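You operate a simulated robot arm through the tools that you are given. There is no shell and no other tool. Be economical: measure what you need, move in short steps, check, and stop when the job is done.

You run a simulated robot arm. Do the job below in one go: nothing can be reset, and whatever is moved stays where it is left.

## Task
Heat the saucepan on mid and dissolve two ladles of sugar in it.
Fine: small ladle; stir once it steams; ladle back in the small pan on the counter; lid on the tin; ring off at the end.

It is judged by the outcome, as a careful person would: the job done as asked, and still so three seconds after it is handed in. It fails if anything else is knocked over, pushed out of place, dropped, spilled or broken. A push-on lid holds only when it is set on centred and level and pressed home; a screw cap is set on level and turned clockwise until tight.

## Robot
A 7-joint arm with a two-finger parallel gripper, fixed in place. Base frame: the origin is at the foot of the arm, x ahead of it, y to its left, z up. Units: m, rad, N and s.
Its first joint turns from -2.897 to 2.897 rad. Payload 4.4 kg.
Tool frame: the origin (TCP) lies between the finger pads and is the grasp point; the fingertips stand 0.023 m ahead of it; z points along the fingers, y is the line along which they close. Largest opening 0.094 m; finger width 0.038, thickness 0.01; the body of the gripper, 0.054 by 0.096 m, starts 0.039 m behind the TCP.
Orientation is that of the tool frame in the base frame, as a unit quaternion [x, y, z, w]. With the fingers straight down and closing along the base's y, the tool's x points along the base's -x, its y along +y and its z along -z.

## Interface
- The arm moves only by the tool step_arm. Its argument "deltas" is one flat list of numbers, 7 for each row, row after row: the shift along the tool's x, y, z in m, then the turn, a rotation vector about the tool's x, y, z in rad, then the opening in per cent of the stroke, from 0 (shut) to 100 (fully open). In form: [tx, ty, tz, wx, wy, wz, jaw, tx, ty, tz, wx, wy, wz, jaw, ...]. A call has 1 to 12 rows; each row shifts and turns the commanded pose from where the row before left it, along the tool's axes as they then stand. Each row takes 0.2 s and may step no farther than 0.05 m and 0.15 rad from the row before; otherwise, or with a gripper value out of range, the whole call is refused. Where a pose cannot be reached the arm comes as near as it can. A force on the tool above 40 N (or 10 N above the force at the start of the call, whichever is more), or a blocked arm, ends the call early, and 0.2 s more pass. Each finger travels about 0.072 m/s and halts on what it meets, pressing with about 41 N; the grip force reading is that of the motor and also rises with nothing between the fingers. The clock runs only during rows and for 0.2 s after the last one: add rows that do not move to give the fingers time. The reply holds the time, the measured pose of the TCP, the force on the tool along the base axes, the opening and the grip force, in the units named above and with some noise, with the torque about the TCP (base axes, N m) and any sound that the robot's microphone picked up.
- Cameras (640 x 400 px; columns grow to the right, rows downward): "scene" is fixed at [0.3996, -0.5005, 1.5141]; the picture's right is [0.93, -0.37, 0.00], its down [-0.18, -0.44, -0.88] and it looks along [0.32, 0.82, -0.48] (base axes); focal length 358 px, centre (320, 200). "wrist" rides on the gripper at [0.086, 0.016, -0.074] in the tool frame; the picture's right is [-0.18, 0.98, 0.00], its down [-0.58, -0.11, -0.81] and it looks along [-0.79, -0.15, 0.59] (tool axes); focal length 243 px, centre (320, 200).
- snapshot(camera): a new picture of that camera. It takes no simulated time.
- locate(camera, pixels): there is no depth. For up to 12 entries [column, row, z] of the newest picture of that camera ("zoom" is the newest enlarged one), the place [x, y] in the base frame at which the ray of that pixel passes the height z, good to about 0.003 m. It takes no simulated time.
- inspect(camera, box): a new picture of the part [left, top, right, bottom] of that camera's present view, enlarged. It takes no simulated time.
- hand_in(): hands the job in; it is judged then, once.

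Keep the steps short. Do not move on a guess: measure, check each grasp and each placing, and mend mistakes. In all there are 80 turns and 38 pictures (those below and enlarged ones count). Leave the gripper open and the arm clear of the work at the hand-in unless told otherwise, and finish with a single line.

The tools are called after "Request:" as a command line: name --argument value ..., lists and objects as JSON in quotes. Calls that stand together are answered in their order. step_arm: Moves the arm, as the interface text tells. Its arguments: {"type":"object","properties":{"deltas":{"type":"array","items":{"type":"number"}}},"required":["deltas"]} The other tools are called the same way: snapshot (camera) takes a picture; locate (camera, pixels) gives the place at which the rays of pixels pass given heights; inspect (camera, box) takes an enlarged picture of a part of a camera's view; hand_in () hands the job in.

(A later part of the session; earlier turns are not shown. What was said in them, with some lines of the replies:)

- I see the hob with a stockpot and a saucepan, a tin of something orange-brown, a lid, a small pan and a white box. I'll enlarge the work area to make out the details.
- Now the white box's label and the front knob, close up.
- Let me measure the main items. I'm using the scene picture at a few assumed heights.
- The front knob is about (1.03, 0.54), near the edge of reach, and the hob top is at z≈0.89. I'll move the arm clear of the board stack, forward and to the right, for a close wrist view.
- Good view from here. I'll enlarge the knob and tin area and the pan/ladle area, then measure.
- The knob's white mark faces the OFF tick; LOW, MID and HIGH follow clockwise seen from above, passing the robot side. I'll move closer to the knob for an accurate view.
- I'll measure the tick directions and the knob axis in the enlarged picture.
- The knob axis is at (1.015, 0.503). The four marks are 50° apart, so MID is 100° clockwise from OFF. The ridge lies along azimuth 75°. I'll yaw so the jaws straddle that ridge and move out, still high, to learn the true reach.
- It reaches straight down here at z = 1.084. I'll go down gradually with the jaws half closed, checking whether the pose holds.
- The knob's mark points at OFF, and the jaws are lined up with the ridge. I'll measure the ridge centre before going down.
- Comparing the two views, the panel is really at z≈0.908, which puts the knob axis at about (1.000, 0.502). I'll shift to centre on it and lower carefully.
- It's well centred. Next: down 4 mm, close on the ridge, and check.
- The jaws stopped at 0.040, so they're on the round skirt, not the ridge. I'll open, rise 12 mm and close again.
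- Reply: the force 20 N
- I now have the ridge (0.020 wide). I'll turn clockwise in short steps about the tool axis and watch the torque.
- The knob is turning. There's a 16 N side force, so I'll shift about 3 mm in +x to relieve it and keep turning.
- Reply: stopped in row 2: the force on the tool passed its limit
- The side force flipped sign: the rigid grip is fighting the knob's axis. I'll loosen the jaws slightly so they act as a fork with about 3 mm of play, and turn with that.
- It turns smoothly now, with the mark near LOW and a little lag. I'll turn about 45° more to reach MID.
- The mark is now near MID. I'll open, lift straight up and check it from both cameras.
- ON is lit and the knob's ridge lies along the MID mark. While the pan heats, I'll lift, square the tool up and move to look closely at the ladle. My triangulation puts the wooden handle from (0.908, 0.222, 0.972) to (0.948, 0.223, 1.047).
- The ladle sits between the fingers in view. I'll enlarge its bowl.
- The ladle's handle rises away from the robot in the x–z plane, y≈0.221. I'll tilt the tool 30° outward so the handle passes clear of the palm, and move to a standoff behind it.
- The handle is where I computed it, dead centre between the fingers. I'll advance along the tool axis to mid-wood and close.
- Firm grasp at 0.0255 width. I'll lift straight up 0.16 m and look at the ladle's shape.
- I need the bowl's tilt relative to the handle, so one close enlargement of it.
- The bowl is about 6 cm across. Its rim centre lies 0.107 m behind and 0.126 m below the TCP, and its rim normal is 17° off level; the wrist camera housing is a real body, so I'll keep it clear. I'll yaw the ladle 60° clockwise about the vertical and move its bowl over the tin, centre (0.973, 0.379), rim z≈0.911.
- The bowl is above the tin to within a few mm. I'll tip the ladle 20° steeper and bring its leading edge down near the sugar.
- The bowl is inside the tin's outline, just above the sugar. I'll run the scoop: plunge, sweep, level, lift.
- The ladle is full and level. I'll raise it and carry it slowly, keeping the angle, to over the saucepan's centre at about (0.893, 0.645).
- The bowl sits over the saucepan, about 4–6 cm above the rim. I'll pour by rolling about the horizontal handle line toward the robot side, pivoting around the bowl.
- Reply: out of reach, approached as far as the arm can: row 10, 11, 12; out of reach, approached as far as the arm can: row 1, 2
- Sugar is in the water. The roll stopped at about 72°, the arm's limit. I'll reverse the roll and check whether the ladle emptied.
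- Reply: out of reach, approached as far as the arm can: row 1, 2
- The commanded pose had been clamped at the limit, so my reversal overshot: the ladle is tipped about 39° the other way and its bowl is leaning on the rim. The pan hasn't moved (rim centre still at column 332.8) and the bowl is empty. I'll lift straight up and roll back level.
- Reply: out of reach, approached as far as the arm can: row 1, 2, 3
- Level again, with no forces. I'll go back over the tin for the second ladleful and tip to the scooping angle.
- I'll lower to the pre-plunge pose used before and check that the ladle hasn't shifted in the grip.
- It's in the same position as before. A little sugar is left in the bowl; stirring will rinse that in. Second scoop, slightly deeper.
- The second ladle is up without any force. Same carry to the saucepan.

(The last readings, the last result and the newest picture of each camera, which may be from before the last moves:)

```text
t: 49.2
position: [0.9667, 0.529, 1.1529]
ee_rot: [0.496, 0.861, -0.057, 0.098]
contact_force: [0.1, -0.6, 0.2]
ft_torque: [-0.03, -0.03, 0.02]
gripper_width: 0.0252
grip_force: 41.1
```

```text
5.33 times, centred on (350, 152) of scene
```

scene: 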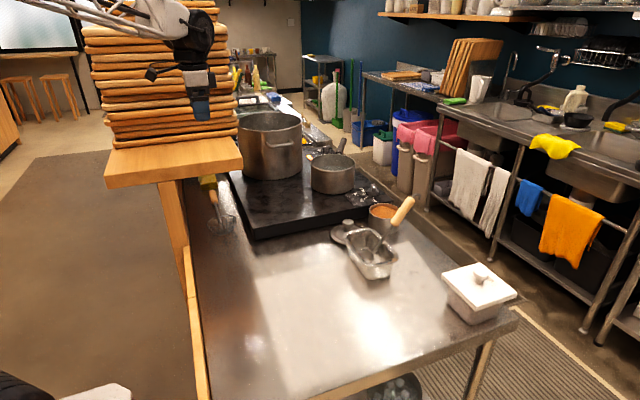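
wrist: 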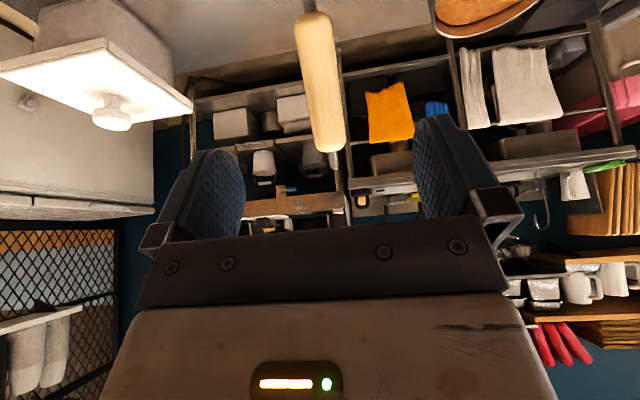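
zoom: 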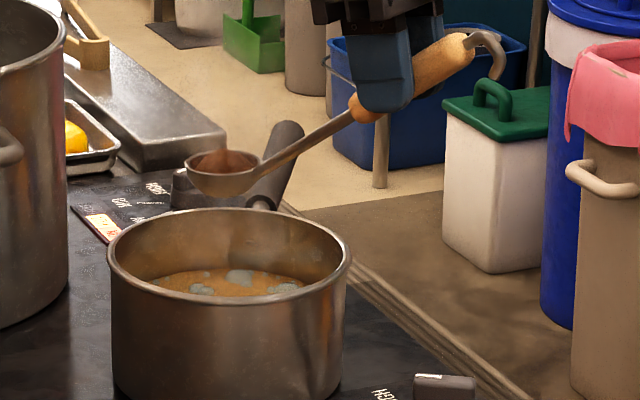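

Full again. I'll pour with only the 9 reachable roll rows, then hold so everything runs out.

Request:
step_arm --deltas '[0, -0.01246, 0, -0.1364, 0, 0.0315, 0, 0, -0.01246, 0, -0.1364, 0, 0.0315, 0, 0, -0.01246, 0, -0.1364, 0, 0.0315, 0, 0, -0.01246, 0, -0.1364, 0, 0.0315, 0, 0, -0.01246, 0, -0.1364, 0, 0.0315, 0, 0, -0.01246, 0, -0.1364, 0, 0.0315, 0, 0, -0.01246, 0, -0.1364, 0, 0.0315, 0, 0, -0.01246, 0, -0.1364, 0, 0.0315, 0, 0, -0.01246, 0, -0.1364, 0, 0.0315, 0, 0, 0, 0, 0, 0, 0, 0, 0, 0, 0, 0, 0, 0, 0, 0, 0, 0, 0, 0, 0, 0]'

Request:
step_arm --deltas '[0, 0, 0, 0, 0, 0, 0, 0, 0.01246, 0, 0.1364, 0, -0.0315, 0, 0, 0.01246, 0, 0.1364, 0, -0.0315, 0, 0, 0.01246, 0, 0.1364, 0, -0.0315, 0, 0, 0.01246, 0, 0.1364, 0, -0.0315, 0, 0, 0.01246, 0, 0.1364, 0, -0.0315, 0, 0, 0.01246, 0, 0.1364, 0, -0.0315, 0, 0, 0.01246, 0, 0.1364, 0, -0.0315, 0, 0, 0.01246, 0, 0.1364, 0, -0.0315, 0, 0, 0.01246, 0, 0.1364, 0, -0.0315, 0]'

```text
t: 51.8
position: [0.8918, 0.4834, 1.1005]
ee_rot: [0.458, 0.664, 0.46, 0.37]
contact_force: [0.5, 0.5, -0.6]
ft_torque: [-0.05, 0.01, 0.04]
gripper_width: 0.0253
grip_force: 41.6
```

```text
t: 54.0
position: [0.9601, 0.5257, 1.1679]
ee_rot: [0.495, 0.862, -0.056, 0.096]
contact_force: [-0.9, 0.2, -0.2]
ft_torque: [-0.03, -0.02, -0.01]
gripper_width: 0.0253
grip_force: 40.8
```

Both ladlefuls are poured. I'll rise, move and tip the ladle steep above the pan's centre ready for stirring, then check for steam.

Request:
step_arm --deltas '[0.0295, -0.0078, -0.0325, 0, 0, 0, 0, 0.0295, -0.0078, -0.0325, 0, 0, 0, 0, 0, 0, 0, 0, -0.1292, 0, 0, 0, 0, 0, 0, -0.1292, 0, 0, 0, 0, 0, 0, -0.1292, 0, 0, 0, 0, 0, 0, -0.1292, 0, 0, 0, 0, 0, 0, -0.1292, 0, 0]'

Request:
inspect --camera "scene" --box '[290, 100, 390, 205]'

```text
t: 55.6
position: [0.912, 0.5808, 1.2184]
ee_rot: [0.453, 0.785, -0.211, 0.366]
contact_force: [0.6, -1.0, 0.4]
ft_torque: [0.02, -0.02, 0.02]
gripper_width: 0.0253
grip_force: 41.5
```

```text
3.81 times, centred on (340, 152) of scene
```

zoom: 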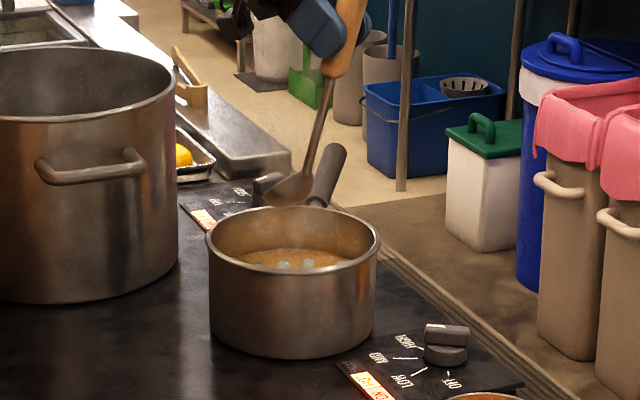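

There's no definite steam yet, so I'll hold still above the pan and wait, listening as well.

Request:
step_arm --deltas '[0, 0, 0, 0, 0, 0, 0, 0, 0, 0, 0, 0, 0, 0, 0, 0, 0, 0, 0, 0, 0, 0, 0, 0, 0, 0, 0, 0, 0, 0, 0, 0, 0, 0, 0, 0, 0, 0, 0, 0, 0, 0, 0, 0, 0, 0, 0, 0, 0, 0, 0, 0, 0, 0, 0, 0, 0, 0, 0, 0, 0, 0, 0, 0, 0, 0, 0, 0, 0, 0, 0, 0, 0, 0, 0, 0, 0, 0, 0, 0, 0, 0, 0, 0]'

Request:
step_arm --deltas '[0, 0, 0, 0, 0, 0, 0, 0, 0, 0, 0, 0, 0, 0, 0, 0, 0, 0, 0, 0, 0, 0, 0, 0, 0, 0, 0, 0, 0, 0, 0, 0, 0, 0, 0, 0, 0, 0, 0, 0, 0, 0, 0, 0, 0, 0, 0, 0, 0, 0, 0, 0, 0, 0, 0, 0, 0, 0, 0, 0, 0, 0, 0, 0, 0, 0, 0, 0, 0, 0, 0, 0, 0, 0, 0, 0, 0, 0, 0, 0, 0, 0, 0, 0]'

Request:
step_arm --deltas '[0, 0, 0, 0, 0, 0, 0, 0, 0, 0, 0, 0, 0, 0, 0, 0, 0, 0, 0, 0, 0, 0, 0, 0, 0, 0, 0, 0, 0, 0, 0, 0, 0, 0, 0, 0, 0, 0, 0, 0, 0, 0, 0, 0, 0, 0, 0, 0, 0, 0, 0, 0, 0, 0, 0, 0, 0, 0, 0, 0, 0, 0, 0, 0, 0, 0, 0, 0, 0, 0, 0, 0, 0, 0, 0, 0, 0, 0, 0, 0, 0, 0, 0, 0]'

Request:
step_arm --deltas '[0, 0, 0, 0, 0, 0, 0, 0, 0, 0, 0, 0, 0, 0, 0, 0, 0, 0, 0, 0, 0, 0, 0, 0, 0, 0, 0, 0, 0, 0, 0, 0, 0, 0, 0, 0, 0, 0, 0, 0, 0, 0, 0, 0, 0, 0, 0, 0, 0, 0, 0, 0, 0, 0, 0, 0, 0, 0, 0, 0, 0, 0, 0, 0, 0, 0, 0, 0, 0, 0, 0, 0, 0, 0, 0, 0, 0, 0, 0, 0, 0, 0, 0, 0]'

Request:
inspect --camera "scene" --box '[290, 100, 390, 205]'

```text
t: 58.2
position: [0.9112, 0.5787, 1.2168]
ee_rot: [0.452, 0.786, -0.21, 0.366]
contact_force: [0.3, 0.8, 0.0]
ft_torque: [-0.02, -0.01, 0.03]
gripper_width: 0.0252
grip_force: 41.3
```

```text
t: 60.8
position: [0.9124, 0.5795, 1.2172]
ee_rot: [0.451, 0.787, -0.21, 0.365]
contact_force: [0.8, 0.1, -0.8]
ft_torque: [0.0, -0.01, 0.05]
gripper_width: 0.0253
grip_force: 40.4
```

```text
t: 63.4
position: [0.9112, 0.5791, 1.2165]
ee_rot: [0.452, 0.785, -0.211, 0.366]
contact_force: [0.1, -0.3, -0.6]
ft_torque: [-0.01, -0.02, 0.0]
gripper_width: 0.0254
grip_force: 40.9
```

```text
t: 66.0
position: [0.9118, 0.5798, 1.2186]
ee_rot: [0.451, 0.786, -0.21, 0.366]
contact_force: [0.0, 0.1, -0.3]
ft_torque: [-0.04, 0.02, -0.01]
gripper_width: 0.0253
grip_force: 41.1
```

```text
3.81 times, centred on (340, 152) of scene
```

zoom: 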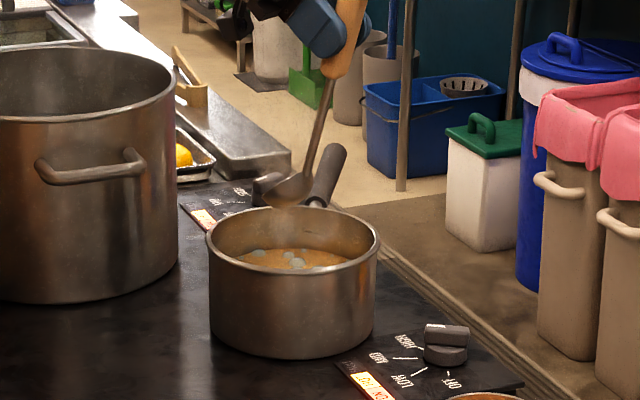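

There seems to be a faint wisp by the ladle now. I'll wait a bit longer to be sure it's steaming.

Request:
step_arm --deltas '[0, 0, 0, 0, 0, 0, 0, 0, 0, 0, 0, 0, 0, 0, 0, 0, 0, 0, 0, 0, 0, 0, 0, 0, 0, 0, 0, 0, 0, 0, 0, 0, 0, 0, 0, 0, 0, 0, 0, 0, 0, 0, 0, 0, 0, 0, 0, 0, 0, 0, 0, 0, 0, 0, 0, 0, 0, 0, 0, 0, 0, 0, 0, 0, 0, 0, 0, 0, 0, 0, 0, 0, 0, 0, 0, 0, 0, 0, 0, 0, 0, 0, 0, 0]'

Request:
step_arm --deltas '[0, 0, 0, 0, 0, 0, 0, 0, 0, 0, 0, 0, 0, 0, 0, 0, 0, 0, 0, 0, 0, 0, 0, 0, 0, 0, 0, 0, 0, 0, 0, 0, 0, 0, 0, 0, 0, 0, 0, 0, 0, 0, 0, 0, 0, 0, 0, 0, 0, 0, 0, 0, 0, 0, 0, 0, 0, 0, 0, 0, 0, 0, 0, 0, 0, 0, 0, 0, 0, 0, 0, 0, 0, 0, 0, 0, 0, 0, 0, 0, 0, 0, 0, 0]'

Request:
step_arm --deltas '[0, 0, 0, 0, 0, 0, 0, 0, 0, 0, 0, 0, 0, 0, 0, 0, 0, 0, 0, 0, 0, 0, 0, 0, 0, 0, 0, 0, 0, 0, 0, 0, 0, 0, 0, 0, 0, 0, 0, 0, 0, 0, 0, 0, 0, 0, 0, 0, 0, 0, 0, 0, 0, 0, 0, 0, 0, 0, 0, 0, 0, 0, 0, 0, 0, 0, 0, 0, 0, 0, 0, 0, 0, 0, 0, 0, 0, 0, 0, 0, 0, 0, 0, 0]'

```text
t: 68.6
position: [0.9113, 0.5811, 1.2166]
ee_rot: [0.452, 0.786, -0.21, 0.366]
contact_force: [1.0, 0.1, -0.5]
ft_torque: [-0.03, -0.02, 0.02]
gripper_width: 0.0255
grip_force: 41.1
```

```text
t: 71.2
position: [0.9114, 0.5803, 1.2166]
ee_rot: [0.452, 0.786, -0.21, 0.366]
contact_force: [-0.3, 1.1, -1.1]
ft_torque: [0.02, 0.03, -0.02]
gripper_width: 0.0252
grip_force: 40.4
```

```text
t: 73.8
position: [0.9119, 0.5795, 1.2174]
ee_rot: [0.453, 0.786, -0.211, 0.365]
contact_force: [-0.3, 0.3, -0.9]
ft_torque: [0.03, 0.0, 0.03]
gripper_width: 0.0253
grip_force: 41.2
```

Now lower the bowl into the liquid and make a first stirring circle of 22 mm radius.

Request:
step_arm --deltas '[0.0286, 0, 0.024, 0, 0, 0, 0, 0.0286, 0, 0.024, 0, 0, 0, 0, 0.0286, 0, 0.024, 0, 0, 0, 0, -0.0141, 0, 0.0169, 0, 0, 0, 0, 0.0041, 0.0156, -0.0049, 0, 0, 0, 0, 0.01, 0.0064, -0.012, 0, 0, 0, 0, 0.01, -0.0064, -0.012, 0, 0, 0, 0, 0.0041, -0.0156, -0.0049, 0, 0, 0, 0, -0.0041, -0.0156, 0.0049, 0, 0, 0, 0, -0.01, -0.0064, 0.012, 0, 0, 0, 0, -0.01, 0.0064, 0.012, 0, 0, 0, 0, -0.0041, 0.0156, 0.0049, 0, 0, 0, 0]'

Request:
inspect --camera "scene" --box '[290, 100, 390, 205]'

```text
t: 76.4
position: [0.9218, 0.5614, 1.1055]
ee_rot: [0.452, 0.786, -0.21, 0.366]
contact_force: [-0.3, -1.1, -0.8]
ft_torque: [0.01, 0.0, 0.0]
gripper_width: 0.0251
grip_force: 40.8
```

```text
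3.81 times, centred on (340, 152) of scene
```

zoom: 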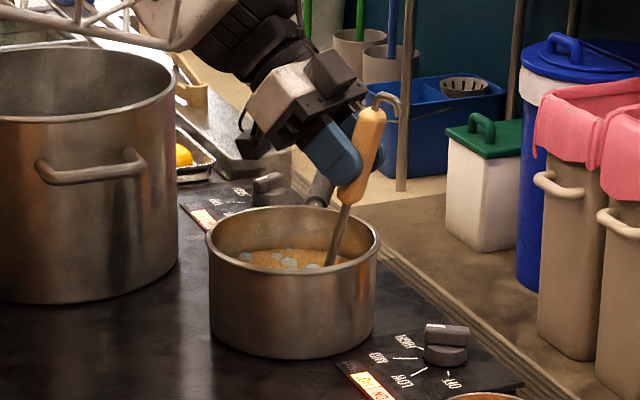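

The bowl is in the liquid without touching anything. I'll keep stirring, with several full circles slightly deeper.

Request:
step_arm --deltas '[0.0087, 0.0156, -0.001, 0, 0, 0, 0, 0.01, 0.0064, -0.012, 0, 0, 0, 0, 0.01, -0.0064, -0.012, 0, 0, 0, 0, 0.0041, -0.0156, -0.0049, 0, 0, 0, 0, -0.0041, -0.0156, 0.0049, 0, 0, 0, 0, -0.01, -0.0064, 0.012, 0, 0, 0, 0, -0.01, 0.0064, 0.012, 0, 0, 0, 0, -0.0041, 0.0156, 0.0049, 0, 0, 0, 0, 0.0041, 0.0156, -0.0049, 0, 0, 0, 0, 0.01, 0.0064, -0.012, 0, 0, 0, 0, 0.01, -0.0064, -0.012, 0, 0, 0, 0, 0.0041, -0.0156, -0.0049, 0, 0, 0, 0]'

Request:
step_arm --deltas '[-0.0041, -0.0156, 0.0049, 0, 0, 0, 0, -0.01, -0.0064, 0.012, 0, 0, 0, 0, -0.01, 0.0064, 0.012, 0, 0, 0, 0, -0.0041, 0.0156, 0.0049, 0, 0, 0, 0, 0.0041, 0.0156, -0.0049, 0, 0, 0, 0, 0.01, 0.0064, -0.012, 0, 0, 0, 0, 0.01, -0.0064, -0.012, 0, 0, 0, 0, 0.0041, -0.0156, -0.0049, 0, 0, 0, 0, -0.0041, -0.0156, 0.0049, 0, 0, 0, 0, -0.01, -0.0064, 0.012, 0, 0, 0, 0, -0.01, 0.0064, 0.012, 0, 0, 0, 0, -0.0041, 0.0156, 0.0049, 0, 0, 0, 0]'

Request:
step_arm --deltas '[0.0041, 0.0156, -0.0049, 0, 0, 0, 0, 0.01, 0.0064, -0.012, 0, 0, 0, 0, 0.01, -0.0064, -0.012, 0, 0, 0, 0, 0.0041, -0.0156, -0.0049, 0, 0, 0, 0, -0.0041, -0.0156, 0.0049, 0, 0, 0, 0, -0.01, -0.0064, 0.012, 0, 0, 0, 0, -0.01, 0.0064, 0.012, 0, 0, 0, 0, -0.0041, 0.0156, 0.0049, 0, 0, 0, 0, 0.0041, 0.0156, -0.0049, 0, 0, 0, 0, 0.01, 0.0064, -0.012, 0, 0, 0, 0, 0.01, -0.0064, -0.012, 0, 0, 0, 0, 0.0041, -0.0156, -0.0049, 0, 0, 0, 0]'

Request:
step_arm --deltas '[-0.0041, -0.0156, 0.0049, 0, 0, 0, 0, -0.01, -0.0064, 0.012, 0, 0, 0, 0, -0.01, 0.0064, 0.012, 0, 0, 0, 0, -0.0041, 0.0156, 0.0049, 0, 0, 0, 0, 0.0041, 0.0156, -0.0049, 0, 0, 0, 0, 0.01, 0.0064, -0.012, 0, 0, 0, 0, 0.01, -0.0064, -0.012, 0, 0, 0, 0, 0.0041, -0.0156, -0.0049, 0, 0, 0, 0, -0.0041, -0.0156, 0.0049, 0, 0, 0, 0, -0.01, -0.0064, 0.012, 0, 0, 0, 0, -0.01, 0.0064, 0.012, 0, 0, 0, 0, -0.0041, 0.0156, 0.0049, 0, 0, 0, 0]'

Request:
inspect --camera "scene" --box '[305, 120, 365, 190]'

```text
t: 79.0
position: [0.9011, 0.5999, 1.0989]
ee_rot: [0.452, 0.786, -0.211, 0.366]
contact_force: [-0.8, 0.4, -1.2]
ft_torque: [-0.02, -0.04, 0.04]
gripper_width: 0.0253
grip_force: 41.3
```

```text
t: 81.6
position: [0.9231, 0.5613, 1.0992]
ee_rot: [0.452, 0.785, -0.21, 0.366]
contact_force: [0.0, 0.0, 0.0]
ft_torque: [0.01, 0.01, 0.0]
gripper_width: 0.0251
grip_force: 41.4
```

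```text
t: 84.2
position: [0.9003, 0.5997, 1.098]
ee_rot: [0.451, 0.786, -0.211, 0.366]
contact_force: [0.1, -0.3, 0.0]
ft_torque: [0.0, -0.02, 0.03]
gripper_width: 0.0251
grip_force: 40.5
```

```text
t: 86.8
position: [0.9237, 0.5609, 1.1]
ee_rot: [0.452, 0.786, -0.21, 0.366]
contact_force: [0.2, 0.7, -0.7]
ft_torque: [0.01, 0.0, -0.01]
gripper_width: 0.0253
grip_force: 41.1
```

```text
5.71 times, centred on (335, 155) of scene
```

zoom: 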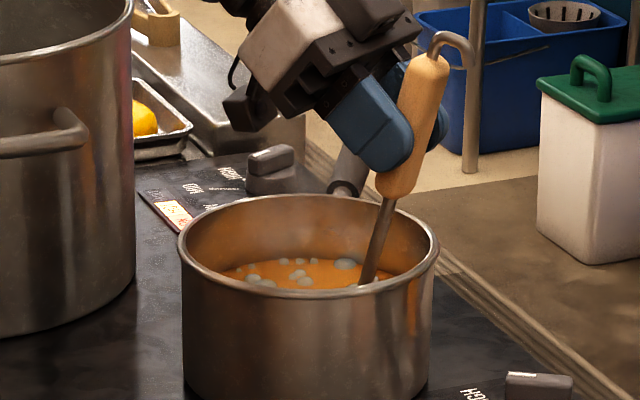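

The liquid is turning an even orange, with more bubbles. A little more stirring to dissolve everything.

Request:
step_arm --deltas '[0.0041, 0.0156, -0.0049, 0, 0, 0, 0, 0.01, 0.0064, -0.012, 0, 0, 0, 0, 0.01, -0.0064, -0.012, 0, 0, 0, 0, 0.0041, -0.0156, -0.0049, 0, 0, 0, 0, -0.0041, -0.0156, 0.0049, 0, 0, 0, 0, -0.01, -0.0064, 0.012, 0, 0, 0, 0, -0.01, 0.0064, 0.012, 0, 0, 0, 0, -0.0041, 0.0156, 0.0049, 0, 0, 0, 0, 0.0041, 0.0156, -0.0049, 0, 0, 0, 0, 0.01, 0.0064, -0.012, 0, 0, 0, 0, 0.01, -0.0064, -0.012, 0, 0, 0, 0, 0.0041, -0.0156, -0.0049, 0, 0, 0, 0]'

Request:
step_arm --deltas '[-0.0041, -0.0156, 0.0049, 0, 0, 0, 0, -0.01, -0.0064, 0.012, 0, 0, 0, 0, -0.01, 0.0064, 0.012, 0, 0, 0, 0, -0.0041, 0.0156, 0.0049, 0, 0, 0, 0, 0.0041, 0.0156, -0.0049, 0, 0, 0, 0, 0.01, 0.0064, -0.012, 0, 0, 0, 0, 0.01, -0.0064, -0.012, 0, 0, 0, 0, 0.0041, -0.0156, -0.0049, 0, 0, 0, 0, -0.0041, -0.0156, 0.0049, 0, 0, 0, 0, -0.01, -0.0064, 0.012, 0, 0, 0, 0, -0.01, 0.0064, 0.012, 0, 0, 0, 0, -0.0041, 0.0156, 0.0049, 0, 0, 0, 0]'

Request:
step_arm --deltas '[0.0041, 0.0156, -0.0049, 0, 0, 0, 0, 0.01, 0.0064, -0.012, 0, 0, 0, 0, 0.01, -0.0064, -0.012, 0, 0, 0, 0, 0.0041, -0.0156, -0.0049, 0, 0, 0, 0, -0.0041, -0.0156, 0.0049, 0, 0, 0, 0, -0.01, -0.0064, 0.012, 0, 0, 0, 0, -0.01, 0.0064, 0.012, 0, 0, 0, 0, -0.0041, 0.0156, 0.0049, 0, 0, 0, 0, 0.0041, 0.0156, -0.0049, 0, 0, 0, 0, 0.01, 0.0064, -0.012, 0, 0, 0, 0, 0.01, -0.0064, -0.012, 0, 0, 0, 0, 0.0041, -0.0156, -0.0049, 0, 0, 0, 0]'

Request:
step_arm --deltas '[-0.0041, -0.0156, 0.0049, 0, 0, 0, 0, -0.01, -0.0064, 0.012, 0, 0, 0, 0, -0.01, 0.0064, 0.012, 0, 0, 0, 0, -0.0041, 0.0156, 0.0049, 0, 0, 0, 0, 0.0141, 0, -0.0169, 0, 0, 0, 0, 0, 0, 0, 0, 0, 0, 0]'

```text
t: 89.4
position: [0.9006, 0.598, 1.0981]
ee_rot: [0.451, 0.786, -0.211, 0.366]
contact_force: [-0.3, -0.8, -0.3]
ft_torque: [-0.01, -0.02, -0.04]
gripper_width: 0.0252
grip_force: 41.4
```

```text
t: 92.0
position: [0.9223, 0.561, 1.1005]
ee_rot: [0.452, 0.786, -0.21, 0.366]
contact_force: [0.2, -1.1, 0.1]
ft_torque: [0.0, 0.02, -0.01]
gripper_width: 0.0252
grip_force: 41.0
```

```text
t: 94.6
position: [0.9006, 0.5972, 1.0986]
ee_rot: [0.451, 0.786, -0.21, 0.367]
contact_force: [0.9, 0.2, -1.1]
ft_torque: [-0.01, -0.02, -0.02]
gripper_width: 0.0252
grip_force: 40.9
```

```text
t: 96.0
position: [0.9119, 0.5792, 1.0991]
ee_rot: [0.452, 0.786, -0.211, 0.366]
contact_force: [1.0, 0.0, -0.1]
ft_torque: [-0.02, 0.0, 0.01]
gripper_width: 0.0251
grip_force: 41.1
```

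Stirring is done. I'll lift the bowl just clear of the liquid and tip it over the pan so it drains.

Request:
step_arm --deltas '[-0.0287, 0, -0.0241, 0, 0, 0, 0, -0.0287, 0, -0.0241, 0, 0, 0, 0, 0, -0.0217, 0, -0.09, 0, 0.1072, 0, 0, -0.0217, 0, -0.09, 0, 0.1072, 0, 0, -0.0217, 0, -0.09, 0, 0.1072, 0, 0, -0.0217, 0, -0.09, 0, 0.1072, 0, 0, -0.0217, 0, -0.09, 0, 0.1072, 0, 0, -0.0217, 0, -0.09, 0, 0.1072, 0, 0, 0, 0, 0, 0, 0, 0, 0, 0, 0, 0, 0, 0, 0, 0, 0, 0, 0, 0, 0, 0, 0, 0, 0, 0, 0, 0, 0]'

```text
t: 98.6
position: [0.8068, 0.5182, 1.1303]
ee_rot: [0.562, 0.632, 0.128, 0.518]
contact_force: [-0.9, -0.4, -0.4]
ft_torque: [-0.06, 0.02, 0.02]
gripper_width: 0.0255
grip_force: 40.7
```

It drained at that angle with nothing touched. I'll roll back, lift clear and return to the carrying tilt.

Request:
step_arm --deltas '[0, 0.0217, 0, 0.09, 0, -0.1072, 0, 0, 0.0217, 0, 0.09, 0, -0.1072, 0, 0, 0.0217, 0, 0.09, 0, -0.1072, 0, 0, 0.0217, 0, 0.09, 0, -0.1072, 0, 0, 0.0217, 0, 0.09, 0, -0.1072, 0, 0, 0.0217, 0, 0.09, 0, -0.1072, 0, -0.0268, 0, -0.0225, 0, 0, 0, 0, -0.0268, 0, -0.0225, 0, 0, 0, 0, -0.0268, 0, -0.0225, 0, 0, 0, 0, 0, 0, 0, 0, 0, 0, 0, 0, 0, 0, 0, 0, 0, 0]'

```text
t: 101.0
position: [0.9027, 0.5774, 1.2948]
ee_rot: [0.452, 0.786, -0.21, 0.366]
contact_force: [0.7, 0.4, -0.1]
ft_torque: [0.02, -0.02, 0.0]
gripper_width: 0.0254
grip_force: 40.9
```

Now tilt to 30° and yaw back 60°, to the orientation in which I picked the ladle up.

Request:
step_arm --deltas '[0, 0, 0, 0, 0.1163, 0, 0, 0, 0, 0, 0, 0.1163, 0, 0, 0, 0, 0, 0, 0.1163, 0, 0, 0, 0, 0, -0.0655, 0, -0.1134, 0, 0, 0, 0, -0.0655, 0, -0.1134, 0, 0, 0, 0, -0.0655, 0, -0.1134, 0, 0, 0, 0, -0.0655, 0, -0.1134, 0, 0, 0, 0, -0.0655, 0, -0.1134, 0, 0, 0, 0, -0.0655, 0, -0.1134, 0, 0, 0, 0, -0.0655, 0, -0.1134, 0, 0, 0, 0, -0.0655, 0, -0.1134, 0]'

Request:
step_arm --deltas '[-0.0025, -0.0448, 0.0014, 0, 0, 0, 0, -0.0025, -0.0448, 0.0014, 0, 0, 0, 0, -0.0025, -0.0448, 0.0014, 0, 0, 0, 0, -0.0025, -0.0448, 0.0014, 0, 0, 0, 0, -0.0025, -0.0448, 0.0014, 0, 0, 0, 0, -0.0025, -0.0448, 0.0014, 0, 0, 0, 0, -0.0025, -0.0448, 0.0014, 0, 0, 0, 0, -0.0025, -0.0448, 0.0014, 0, 0, 0, 0, 0, 0, 0, 0, 0, 0, 0]'

```text
t: 103.4
position: [0.9058, 0.5759, 1.2934]
ee_rot: [-0.002, 0.966, 0.0, 0.258]
contact_force: [-0.3, 0.5, -0.3]
ft_torque: [0.0, -0.03, 0.01]
gripper_width: 0.0253
grip_force: 40.8
```

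```text
t: 105.4
position: [0.9314, 0.2163, 1.2945]
ee_rot: [-0.001, 0.966, 0.0, 0.259]
contact_force: [-0.8, -0.4, -0.8]
ft_torque: [0.04, 0.0, -0.03]
gripper_width: 0.0255
grip_force: 41.2
```

Orientation matches the pick-up. I'll go down the same vertical line to just above the release height.

Request:
step_arm --deltas '[0.0051, 0.0025, -0.003, 0, 0, 0, 0, 0.0205, 0, 0.0355, 0, 0, 0, 0, 0.0205, 0, 0.0355, 0, 0, 0, 0, 0.0205, 0, 0.0355, 0, 0, 0, 0, 0.0205, 0, 0.0355, 0, 0, 0, 0, 0.0205, 0, 0.0355, 0, 0, 0, 0, 0.0205, 0, 0.0355, 0, 0, 0, 0, 0, 0, 0, 0, 0, 0, 0]'

```text
t: 107.2
position: [0.9235, 0.221, 1.0481]
ee_rot: [-0.002, 0.966, 0.001, 0.259]
contact_force: [-0.4, 0.2, 0.2]
ft_torque: [0.01, -0.01, -0.01]
gripper_width: 0.0255
grip_force: 41.1
```

Request:
step_arm --deltas '[0.0093, -0.001, 0.018, 0, 0, 0, 0, 0.0088, -0.001, 0.0172, 0, 0, 0, 0, 0, 0, 0, 0, 0, 0, 0]'

```text
t: 108.0
position: [0.9265, 0.2193, 1.0088]
ee_rot: [-0.002, 0.966, 0.001, 0.26]
contact_force: [-2.5, -0.3, 9.1]
ft_torque: [-0.05, 0.72, 0.03]
gripper_width: 0.0252
grip_force: 41.3
```

There's light contact (9 N), so the bowl is on the pan's bottom. I'll ease up 1 mm, open, and back out along the tool axis.

Request:
step_arm --deltas '[-0.0005, 0, -0.0009, 0, 0, 0, 0, 0, 0, 0, 0, 0, 0, 35, 0, 0, 0, 0, 0, 0, 60, 0, 0, 0, 0, 0, 0, 100, 0, 0, 0, 0, 0, 0, 100, 0, 0, -0.03, 0, 0, 0, 100, 0, 0, -0.04, 0, 0, 0, 100, 0, 0, -0.04, 0, 0, 0, 100]'

```text
t: 109.8
position: [0.8707, 0.2187, 1.1046]
ee_rot: [-0.003, 0.966, 0.001, 0.258]
contact_force: [-0.1, 0.3, -0.3]
ft_torque: [0.03, -0.02, 0.03]
gripper_width: 0.0942
grip_force: 0.1
```

The ladle is released. I'll untilt and move to a viewpoint just behind the lid, where one picture shows lid, tin and ladle.

Request:
step_arm --deltas '[0, 0, 0, 0, 0.131, 0, 100, 0, 0, 0, 0, 0.131, 0, 100, 0, 0, 0, 0, 0.131, 0, 100, 0, 0, 0, 0, 0.127, 0, 100, 0.0175, 0.039, 0.0212, 0, 0, 0, 100, 0.0175, 0.039, 0.0212, 0, 0, 0, 100, 0.0175, 0.039, 0.0212, 0, 0, 0, 100, 0.0175, 0.039, 0.0212, 0, 0, 0, 100, 0, 0, 0, 0, 0, 0, 100]'

Request:
inspect --camera "wrist" --box '[110, 0, 450, 212]'

```text
t: 111.8
position: [0.8, 0.3739, 1.0206]
ee_rot: [-0.001, 1.0, 0.0, 0.001]
contact_force: [0.3, 0.2, 0.4]
ft_torque: [0.03, -0.03, 0.03]
gripper_width: 0.0943
grip_force: 0.0
```

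```text
1.88 times, centred on (280, 106) of wrist
```

zoom: 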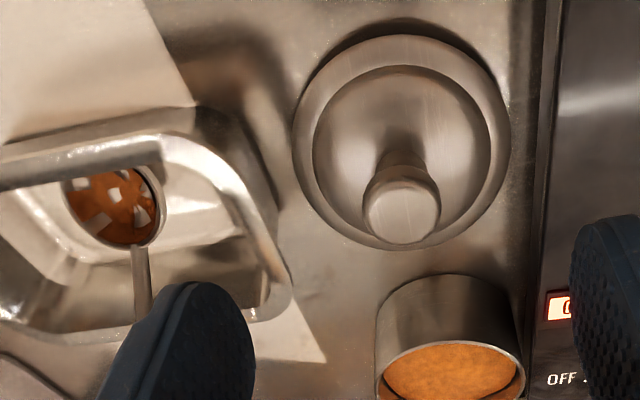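

The ladle rests in the small pan. I'll measure the lid, its knob and the tin rim from this close view.

Request:
locate --camera "zoom" --pixels '[[402, 214, 0.898], [363, 205, 0.89], [441, 205, 0.89], [292, 130, 0.855], [511, 140, 0.855], [415, 35, 0.855], [395, 250, 0.855], [377, 385, 0.911], [525, 372, 0.911], [450, 342, 0.911], [383, 365, 0.911], [515, 355, 0.911]]'

Request:
locate --camera "zoom" --pixels '[[405, 160, 0.862], [402, 214, 0.89], [402, 214, 0.905], [315, 140, 0.86], [490, 145, 0.86], [410, 68, 0.86], [398, 232, 0.86], [450, 342, 0.905], [377, 385, 0.905], [525, 372, 0.905]]'

```text
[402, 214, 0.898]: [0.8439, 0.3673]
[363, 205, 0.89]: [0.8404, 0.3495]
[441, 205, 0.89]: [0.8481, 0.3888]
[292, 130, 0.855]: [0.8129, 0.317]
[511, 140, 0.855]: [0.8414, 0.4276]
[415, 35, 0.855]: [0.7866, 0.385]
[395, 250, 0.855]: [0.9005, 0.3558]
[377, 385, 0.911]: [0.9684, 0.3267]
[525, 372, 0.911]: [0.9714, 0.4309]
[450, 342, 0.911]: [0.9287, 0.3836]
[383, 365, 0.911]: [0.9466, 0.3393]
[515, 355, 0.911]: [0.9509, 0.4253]
```

```text
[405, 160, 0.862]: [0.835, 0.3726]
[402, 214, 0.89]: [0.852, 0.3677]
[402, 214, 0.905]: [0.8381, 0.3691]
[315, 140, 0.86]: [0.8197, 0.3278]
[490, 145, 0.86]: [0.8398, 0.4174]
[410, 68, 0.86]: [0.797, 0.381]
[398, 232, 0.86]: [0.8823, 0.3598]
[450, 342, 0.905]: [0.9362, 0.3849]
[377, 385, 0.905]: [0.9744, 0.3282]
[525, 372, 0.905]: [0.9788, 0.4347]
```

Lid centre is ≈ (0.842, 0.370), with its knob head top at z≈0.898. I'll open to 60% and come down over the knob.

Request:
step_arm --deltas '[-0.042, -0.004, 0, 0, 0, 0, 60, 0, 0, 0.035, 0, 0, 0, 60, 0, 0, 0.035, 0, 0, 0, 60, 0, 0, 0.035, 0, 0, 0, 60, 0, 0, 0.013, 0, 0, 0, 60, 0, 0, 0.011, 0, 0, 0, 60]'

```text
t: 113.2
position: [0.8406, 0.37, 0.8936]
ee_rot: [-0.001, 1.0, 0.0, 0.002]
contact_force: [-1.4, -1.2, 7.7]
ft_torque: [-0.21, 0.07, -0.07]
gripper_width: 0.0567
grip_force: 0.5
```

The tips are just touching the lid (8 N). I'll back up 3 mm and close on the knob.

Request:
step_arm --deltas '[0, 0, -0.003, 0, 0, 0, 60, 0, 0, 0, 0, 0, 0, 0, 0, 0, 0, 0, 0, 0, 0, 0, 0, 0, 0, 0, 0, 0]'

```text
t: 114.2
position: [0.8422, 0.3709, 0.8953]
ee_rot: [-0.002, 1.0, 0.0, 0.002]
contact_force: [0.0, 0.5, 3.1]
ft_torque: [-0.07, -0.1, 0.02]
gripper_width: 0.0367
grip_force: 41.5
```

The lid knob is gripped (0.0367). I'll lift and carry the lid level to just above the tin.

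Request:
step_arm --deltas '[0, 0, -0.02, 0, 0, 0, 0, 0, 0, -0.04, 0, 0, 0, 0, 0, 0, -0.04, 0, 0, 0, 0, 0, 0, -0.01, 0, 0, 0, 0, -0.033, 0.0022, 0, 0, 0, 0, 0, -0.033, 0.0022, 0, 0, 0, 0, 0, -0.033, 0.0022, 0, 0, 0, 0, 0, -0.033, 0.0022, 0, 0, 0, 0, 0, 0, 0, 0.028, 0, 0, 0, 0, 0, 0, 0, 0, 0, 0, 0]'

Request:
inspect --camera "scene" --box '[345, 165, 425, 235]'

```text
t: 116.4
position: [0.9746, 0.3788, 0.9785]
ee_rot: [-0.002, 1.0, 0.0, 0.002]
contact_force: [0.2, 0.0, -1.4]
ft_torque: [-0.03, 0.0, 0.02]
gripper_width: 0.0371
grip_force: 40.8
```

```text
5.71 times, centred on (385, 200) of scene
```

zoom: 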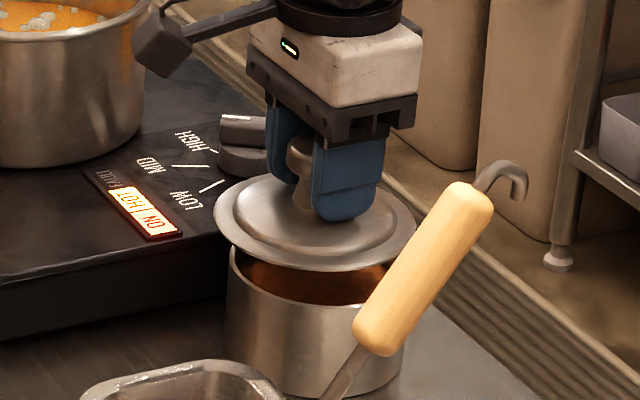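

In the picture the lid sits about 4 mm to the left of the tin's axis (ellipse centres at columns 314.5 and 321). I'll shift +4.5 mm in x and +1 mm in y, and lower most of the gap.

Request:
step_arm --deltas '[-0.0045, 0.0012, 0, 0, 0, 0, 0, 0, 0, 0.008, 0, 0, 0, 0, 0, 0, 0.004, 0, 0, 0, 0, 0, 0, 0.003, 0, 0, 0, 0, 0, 0, 0, 0, 0, 0, 0]'

```text
t: 117.6
position: [0.9777, 0.3791, 0.9635]
ee_rot: [-0.002, 1.0, 0.001, 0.001]
contact_force: [0.8, 0.1, -1.3]
ft_torque: [0.0, 0.03, 0.03]
gripper_width: 0.0369
grip_force: 41.1
```

Request:
step_arm --deltas '[-0.0005, 0.0005, 0.002, 0, 0, 0, 0, 0, 0, 0.002, 0, 0, 0, 0, 0, 0, 0.002, 0, 0, 0, 0, 0, 0, 0.001, 0, 0, 0, 0]'

```text
t: 118.6
position: [0.9799, 0.3806, 0.9551]
ee_rot: [-0.002, 1.0, 0.0, 0.002]
contact_force: [0.1, 0.5, -0.5]
ft_torque: [-0.02, -0.01, -0.01]
gripper_width: 0.0365
grip_force: 40.9
```

No contact yet, so I'll keep going down in 2 mm steps.

Request:
step_arm --deltas '[0, 0, 0.0015, 0, 0, 0, 0, 0, 0, 0.0015, 0, 0, 0, 0, 0, 0, 0.0015, 0, 0, 0, 0, 0, 0, 0.0015, 0, 0, 0, 0]'

```text
t: 119.6
position: [0.9781, 0.3808, 0.9498]
ee_rot: [-0.001, 1.0, -0.001, 0.001]
contact_force: [1.4, -1.8, 2.8]
ft_torque: [-0.21, 0.0, 0.04]
gripper_width: 0.0368
grip_force: 40.8
```

First light contact; the side force points to −y. I'll nudge 1 mm that way and press on gently.

Request:
step_arm --deltas '[-0.0003, -0.001, 0.0008, 0, 0, 0, 0, 0, 0, 0.0015, 0, 0, 0, 0, 0, 0, 0, 0, 0, 0, 0]'

```text
t: 120.4
position: [0.9785, 0.3811, 0.9501]
ee_rot: [-0.003, 1.0, 0.001, 0.002]
contact_force: [-6.8, 7.0, 29.8]
ft_torque: [-0.16, 0.39, -0.05]
gripper_width: 0.0366
grip_force: 41.1
```

The lid's skirt seems to be inside or over the rim, with 30 N now on the seat. I'll press further to push it home and watch for movement and sound.

Request:
step_arm --deltas '[0, 0, 0.001, 0, 0, 0, 0, 0, 0, 0.001, 0, 0, 0, 0, 0, 0, 0.001, 0, 0, 0, 0, 0, 0, 0.001, 0, 0, 0, 0]'

```text
t: 120.9
position: [0.9804, 0.381, 0.9494]
ee_rot: [-0.003, 1.0, 0.001, 0.003]
contact_force: [1.3, -0.4, 1.5]
ft_torque: [0.02, 0.05, 0.04]
gripper_width: 0.0367
grip_force: 41.0
stopped in row 2: the force on the tool passed its limit (the readings are from after the stop); the commanded pose is now the measured one
```

It takes over 40 N with no further movement, and the height fits a fully seated lid. I'll test with a small upward tug of 2 mm to see if it holds.

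Request:
step_arm --deltas '[0, 0, -0.0015, 0, 0, 0, 0, 0, 0, -0.001, 0, 0, 0, 0, 0, 0, 0, 0, 0, 0, 0]'

```text
t: 121.7
position: [0.9799, 0.3798, 0.9522]
ee_rot: [-0.003, 1.0, 0.001, 0.003]
contact_force: [-0.5, -0.2, -0.8]
ft_torque: [-0.01, 0.01, -0.03]
gripper_width: 0.0369
grip_force: 40.8
```

The lid came up freely, so it isn't home yet. Re-reading the picture with proper perspective, the tin's axis is nearer x≈0.9825. I'll lift 2 mm, shift 2.7 mm in +x and 1 mm in +y, and try again.

Request:
step_arm --deltas '[0, 0, -0.003, 0, 0, 0, 0, -0.0027, 0.001, 0, 0, 0, 0, 0, 0, 0, 0.002, 0, 0, 0, 0, 0, 0, 0.002, 0, 0, 0, 0, 0, 0, 0.0015, 0, 0, 0, 0, 0, 0, 0, 0, 0, 0, 0]'

```text
t: 123.1
position: [0.9822, 0.3823, 0.9507]
ee_rot: [-0.002, 1.0, 0.0, 0.003]
contact_force: [-0.7, -0.5, 0.1]
ft_torque: [-0.03, 0.04, 0.0]
gripper_width: 0.0371
grip_force: 41.1
```

Request:
step_arm --deltas '[0, 0, 0.0015, 0, 0, 0, 0, 0, 0, 0.0015, 0, 0, 0, 0, 0, 0, 0, 0, 0, 0, 0]'

```text
t: 123.9
position: [0.9842, 0.3829, 0.9493]
ee_rot: [-0.003, 1.0, 0.002, 0.005]
contact_force: [0.7, 4.1, 27.8]
ft_torque: [-0.45, 0.7, -0.05]
gripper_width: 0.0366
grip_force: 41.3
```

The load sits toward −x/−y on the lid, more so after this shift, so I should move back that way. I'll lift 3 mm, go to about (0.979, 0.378) and try again.

Request:
step_arm --deltas '[0, 0, -0.005, 0, 0, 0, 0, 0.0042, -0.0042, 0, 0, 0, 0, 0, 0, 0, 0.002, 0, 0, 0, 0, 0, 0, 0.0015, 0, 0, 0, 0, 0, 0, 0.0012, 0, 0, 0, 0, 0, 0, 0, 0, 0, 0, 0]'

Request:
step_arm --deltas '[0, 0, 0.001, 0, 0, 0, 0, 0, 0, 0.001, 0, 0, 0, 0, 0, 0, 0, 0, 0, 0, 0]'

```text
t: 125.3
position: [0.9804, 0.378, 0.9495]
ee_rot: [-0.003, 1.0, 0.003, 0.004]
contact_force: [-11.6, -4.9, 36.4]
ft_torque: [-0.41, 0.62, -0.09]
gripper_width: 0.0368
grip_force: 40.5
```

```text
t: 125.9
position: [0.9802, 0.3771, 0.9502]
ee_rot: [-0.003, 1.0, 0.002, 0.006]
contact_force: [-0.6, -0.2, 5.2]
ft_torque: [-0.17, 0.24, 0.01]
gripper_width: 0.0366
grip_force: 40.8
stopped in row 2: the force on the tool passed its limit (the readings are from after the stop); the commanded pose is now the measured one
```

The readings show the tool has crept about 0.7° out of level, because each force stop resets the command. I'll lift, level it and try again at (0.979, 0.378).

Request:
step_arm --deltas '[0.0008, 0.0008, -0.004, 0.004, 0.011, 0, 0, 0, 0, 0, 0, 0, 0, 0, 0, 0, 0, 0, 0, 0, 0]'

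```text
t: 126.7
position: [0.9781, 0.3783, 0.9516]
ee_rot: [-0.003, 1.0, 0.0, 0.001]
contact_force: [0.5, 1.1, -0.9]
ft_torque: [0.01, -0.03, 0.01]
gripper_width: 0.0368
grip_force: 40.9
```

Request:
step_arm --deltas '[0, 0, 0.0012, 0, 0, 0, 0, 0, 0, 0.0008, 0, 0, 0, 0, 0, 0, 0, 0, 0, 0, 0]'

```text
t: 127.5
position: [0.9785, 0.3782, 0.9502]
ee_rot: [-0.002, 1.0, 0.0, 0.0]
contact_force: [1.8, -0.1, 1.4]
ft_torque: [-0.08, -0.11, 0.04]
gripper_width: 0.0366
grip_force: 40.8
```

Request:
step_arm --deltas '[0, 0, 0.0012, 0, 0, 0, 0, 0, 0, 0, 0, 0, 0, 0, 0, 0, 0, 0, 0, 0, 0]'

```text
t: 128.3
position: [0.9786, 0.3775, 0.9497]
ee_rot: [-0.002, 1.0, 0.001, 0.0]
contact_force: [2.6, 1.2, 6.1]
ft_torque: [0.02, -0.29, -0.03]
gripper_width: 0.0369
grip_force: 41.3
```

y is now balanced and the load is slightly to +x. I'll shift 0.8 mm that way and press in small steps.

Request:
step_arm --deltas '[-0.0008, 0, 0.0005, 0, -0.002, 0, 0, 0, 0, 0.0008, 0, 0, 0, 0, 0, 0, 0.0006, 0, 0, 0, 0, 0, 0, 0, 0, 0, 0, 0]'

```text
t: 129.3
position: [0.9807, 0.3772, 0.9493]
ee_rot: [-0.002, 1.0, -0.001, 0.001]
contact_force: [-10.0, 4.8, 25.2]
ft_torque: [0.2, -0.35, 0.08]
gripper_width: 0.0369
grip_force: 41.1
```

The height matches the lid's flange lying on the rim with its plug inside; it just needs an even, firm press. I'll relieve the −10 N side load by 0.8 mm and press more.

Request:
step_arm --deltas '[0.0008, -0.0003, 0, 0, -0.003, 0, 0, 0, 0, 0.0004, 0, 0, 0, 0, 0, 0, 0.0003, 0, 0, 0, 0, 0, 0, 0, 0, 0, 0, 0]'

```text
t: 130.4
position: [0.9803, 0.377, 0.9499]
ee_rot: [-0.002, 1.0, 0.0, 0.004]
contact_force: [-0.8, 0.8, 2.4]
ft_torque: [-0.04, 0.17, 0.02]
gripper_width: 0.0368
grip_force: 41.2
stopped in row 4: the force on the tool passed its limit (the readings are from after the stop); the commanded pose is now the measured one
```

Still no click. A better press: let go so the lid settles level by itself, then push straight down on the knob's top with closed fingers.

Request:
step_arm --deltas '[0, 0, 0, 0, 0.005, 0, 0, 0, 0, 0, 0, 0, 0, 60, 0, 0, 0, 0, 0, 0, 60, 0, 0, -0.025, 0, 0, 0, 60, 0, 0, -0.025, 0, 0, 0, 60, 0, 0, 0, 0, 0, 0, 0, 0, 0, 0, 0, 0, 0, 0, 0, 0, 0, 0, 0, 0, 0]'

```text
t: 132.2
position: [0.9764, 0.3772, 1.0002]
ee_rot: [-0.002, 1.0, -0.001, 0.002]
contact_force: [-0.5, -0.5, -0.2]
ft_torque: [-0.03, -0.01, 0.0]
gripper_width: 0.0001
grip_force: 41.0
heard: snap
```

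I heard a snap as the lid was let go; it probably clicked home. I'll confirm by pressing centrally on the knob's top with closed fingers.

Request:
step_arm --deltas '[-0.003, 0, 0, 0, 0, 0, 0, 0, 0, 0.012, 0, 0, 0, 0, 0, 0, 0.005, 0, 0, 0, 0, 0, 0, 0.003, 0, 0, 0, 0, 0, 0, 0.002, 0, 0, 0, 0, 0, 0, 0.002, 0, 0, 0, 0, 0, 0, 0.002, 0, 0, 0, 0, 0, 0, 0.002, 0, 0, 0, 0]'

```text
t: 133.3
position: [0.9826, 0.3778, 0.985]
ee_rot: [-0.002, 1.0, 0.001, 0.004]
contact_force: [-0.6, 1.9, 6.5]
ft_torque: [0.06, 0.13, 0.03]
gripper_width: 0.0
grip_force: 41.2
heard: snap
stopped in row 5: the force on the tool passed its limit (the readings are from after the stop); the commanded pose is now the measured one
```

A second snap came as I pressed. I'll press once more to see whether it moves any further.

Request:
step_arm --deltas '[0.002, 0, 0, 0, 0.006, 0, 0, 0, 0, 0.001, 0, 0, 0, 0, 0, 0, 0.001, 0, 0, 0, 0, 0, 0, 0.001, 0, 0, 0, 0, 0, 0, 0, 0, 0, 0, 0]'

```text
t: 134.5
position: [0.9811, 0.3783, 0.9842]
ee_rot: [-0.003, 1.0, 0.001, 0.003]
contact_force: [0.5, 1.1, 6.7]
ft_torque: [0.01, 0.1, -0.02]
gripper_width: 0.0
grip_force: 41.3
stopped in row 5: the force on the tool passed its limit (the readings are from after the stop); the commanded pose is now the measured one
```

It's solid now with no further movement. For certainty I'll grip the knob again and give a very small tug, half a millimetre or so, watching for a downward hold force.

Request:
step_arm --deltas '[0.001, -0.001, -0.012, 0, 0.004, 0, 0, 0, 0, 0, 0, 0, 0, 60, 0, 0, 0, 0, 0, 0, 60, 0, 0, 0, 0, 0, 0, 60, 0, 0, 0.025, 0, 0, 0, 60, 0, 0, 0.018, 0, 0, 0, 60, 0, 0, 0, 0, 0, 0, 0, 0, 0, 0, 0, 0, 0, 0, 0, 0, 0, 0, 0, 0, 0]'

Request:
step_arm --deltas '[0, 0, -0.0006, 0, 0, 0, 0, 0, 0, 0, 0, 0, 0, 0]'

```text
t: 136.5
position: [0.979, 0.3762, 0.953]
ee_rot: [-0.002, 1.0, 0.001, -0.001]
contact_force: [-0.1, -0.9, 2.0]
ft_torque: [-0.12, -0.01, -0.01]
gripper_width: 0.0367
grip_force: 40.9
```

```text
t: 137.1
position: [0.9793, 0.3775, 0.9543]
ee_rot: [-0.003, 1.0, 0.003, 0.001]
contact_force: [0.2, -0.2, 0.9]
ft_torque: [0.0, 0.0, 0.0]
gripper_width: 0.0367
grip_force: 41.0
```

Request:
step_arm --deltas '[0, 0, -0.0008, 0, 0, 0, 0, 0, 0, 0, 0, 0, 0, 0]'

```text
t: 137.7
position: [0.9808, 0.3768, 0.9555]
ee_rot: [-0.003, 1.0, 0.002, 0.0]
contact_force: [-0.3, 0.0, 0.0]
ft_torque: [0.02, 0.02, 0.01]
gripper_width: 0.0368
grip_force: 40.9
```

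The tug reads zero so far. I'll raise 4 mm more to learn whether the lid is loose or bringing anything with it.

Request:
step_arm --deltas '[0, 0, -0.004, 0, 0, 0, 0, 0, 0, 0, 0, 0, 0, 0, 0, 0, 0, 0, 0, 0, 0]'

```text
t: 138.5
position: [0.9799, 0.376, 0.9589]
ee_rot: [-0.002, 1.0, 0.001, 0.0]
contact_force: [0.0, 0.1, -0.4]
ft_torque: [-0.02, -0.01, 0.0]
gripper_width: 0.0367
grip_force: 41.1
```

The lid is loose in my grip again: the snap was likely the lid clicking on, and my tug pulled it off. I'll lower it back on the same spot, release it, and repeat the central press that gave the snap, without tugging afterwards.

Request:
step_arm --deltas '[0, 0.0006, 0.003, 0, 0, 0, 0, 0, 0, 0.002, 0, 0, 0, 0, 0, 0, 0.001, 0, 0, 0, 0, 0, 0, 0.0005, 0, 0, 0, 0, 0, 0, 0, 0, 0, 0, 0]'

```text
t: 139.7
position: [0.981, 0.3772, 0.9537]
ee_rot: [-0.003, 1.0, 0.001, 0.001]
contact_force: [-0.4, -5.5, 16.5]
ft_torque: [-0.67, 0.22, 0.03]
gripper_width: 0.0368
grip_force: 41.5
5 turns are left
```

Five turns are left, so I must be economical. I'll let go of the lid, rise, close the fingers and press down centrally on the knob's top.

Request:
step_arm --deltas '[0, 0, 0, 0, 0, 0, 60, 0, 0, 0, 0, 0, 0, 60, 0, 0, -0.05, 0, 0, 0, 60, 0, 0, 0, 0, 0, 0, 0, 0, 0, 0, 0, 0, 0, 0, 0, 0, 0, 0, 0, 0, 0, 0, 0, 0.01, 0, 0, 0, 0, 0, 0, 0.005, 0, 0, 0, 0, 0, 0, 0.004, 0, 0, 0, 0, 0, 0, 0.003, 0, 0, 0, 0, 0, 0, 0.003, 0, 0, 0, 0]'

```text
t: 142.1
position: [0.9831, 0.3762, 0.9858]
ee_rot: [-0.002, 1.0, 0.002, 0.004]
contact_force: [1.2, 0.0, 6.7]
ft_torque: [-0.01, 0.12, -0.01]
gripper_width: 0.0
grip_force: 40.5
heard: snap
stopped in row 11: the force on the tool passed its limit (the readings are from after the stop); the commanded pose is now the measured one
4 turns are left
```

It snapped on under the press, so the lid is home and I'll leave it. Now to the hob knob: rise, move over, turn to the MID ridge angle, straddle it and begin turning back toward OFF.

Request:
step_arm --deltas '[0, 0, -0.05, 0, 0.007, 0, 45, -0.0071, 0.0423, 0, 0, 0, 0, 45, -0.0071, 0.0423, 0, 0, 0, 0, 45, -0.0071, 0.0423, 0, 0, 0, 0, 45, 0, 0, 0.027, 0, 0, 0.145, 45, 0, 0, 0.027, 0, 0, 0.145, 45, 0, 0, 0.0275, 0, 0, 0.145, 45, 0, 0, 0, 0, 0, 0, 20, 0, 0, 0, 0, 0, -0.145, 20, 0, 0, 0, 0, 0, -0.145, 20, 0, 0, 0, 0, 0, -0.145, 20, 0, 0, 0, 0, 0, -0.145, 20]'

```text
t: 144.7
position: [1.0016, 0.5054, 0.9547]
ee_rot: [-0.076, 0.997, 0.002, -0.001]
contact_force: [0.3, -2.6, -0.5]
ft_torque: [-0.08, 0.02, 0.01]
gripper_width: 0.0201
grip_force: 1.7
3 turns are left
```

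It's turning freely with about 67° to go. I'll finish the turn to OFF, pinch briefly to square the knob to the OFF mark, open and lift.

Request:
step_arm --deltas '[-0.001, -0.0015, 0, 0, 0, 0.147, 20, 0, 0, 0, 0, 0, -0.147, 20, 0, 0, 0, 0, 0, -0.147, 20, 0, 0, 0, 0, 0, -0.147, 20, 0, 0, 0, 0, 0, -0.147, 20, 0, 0, 0, 0, 0, -0.147, 20, 0, 0, 0, 0, 0, -0.147, 20, 0, 0, 0, 0, 0, -0.147, 20, 0, 0, 0, 0, 0, -0.147, 20, 0, 0, 0, 0, 0, -0.147, 20, 0, 0, 0, 0, 0, -0.02, 0, 0, 0, 0, 0, 0, 0, 45]'

```text
t: 147.3
position: [1.0026, 0.5023, 0.9536]
ee_rot: [-0.624, 0.782, 0.003, 0.001]
contact_force: [-0.6, -1.0, -0.3]
ft_torque: [0.03, 0.01, -0.02]
gripper_width: 0.0424
grip_force: 0.0
2 turns are left
```

The knob is squared to OFF (tool at 257°, OFF mark at 255°) and released. I'll lift well clear, back away and open the gripper.

Request:
step_arm --deltas '[0, 0, -0.04, 0, 0, 0, 45, 0, 0, -0.05, 0, 0, 0, 60, 0, 0, -0.05, 0, 0, 0, 100, 0, 0, -0.05, 0, 0, 0, 100, 0, 0, -0.05, 0, 0, 0, 100, 0, 0, -0.04, 0, 0, 0, 100, 0.02, 0.04, 0, 0, 0, 0, 100, 0.02, 0.04, 0, 0, 0, 0, 100, 0.02, 0.04, 0, 0, 0, 0, 100, 0.02, 0.04, 0, 0, 0, 0, 100, 0.02, 0.04, 0, 0, 0, 0, 100]'

```text
t: 149.7
position: [0.7864, 0.448, 1.2354]
ee_rot: [-0.623, 0.782, 0.002, 0.001]
contact_force: [0.2, -0.4, -1.2]
ft_torque: [-0.01, 0.01, 0.02]
gripper_width: 0.0942
grip_force: 0.2
1 turns are left
```

The arm is clear and the gripper is open, so I'm handing in.

Request:
hand_in

```text
The job is handed in.
```

Handed in: two small ladles of sugar are stirred into the saucepan on mid, the ladle is back in the small pan, the lid snapped onto the tin, and the knob is back at OFF; I had no pictures left to check the lid or OFF by eye, saw only a faint wisp of steam before stirring, and a little syrup stayed in the ladle.
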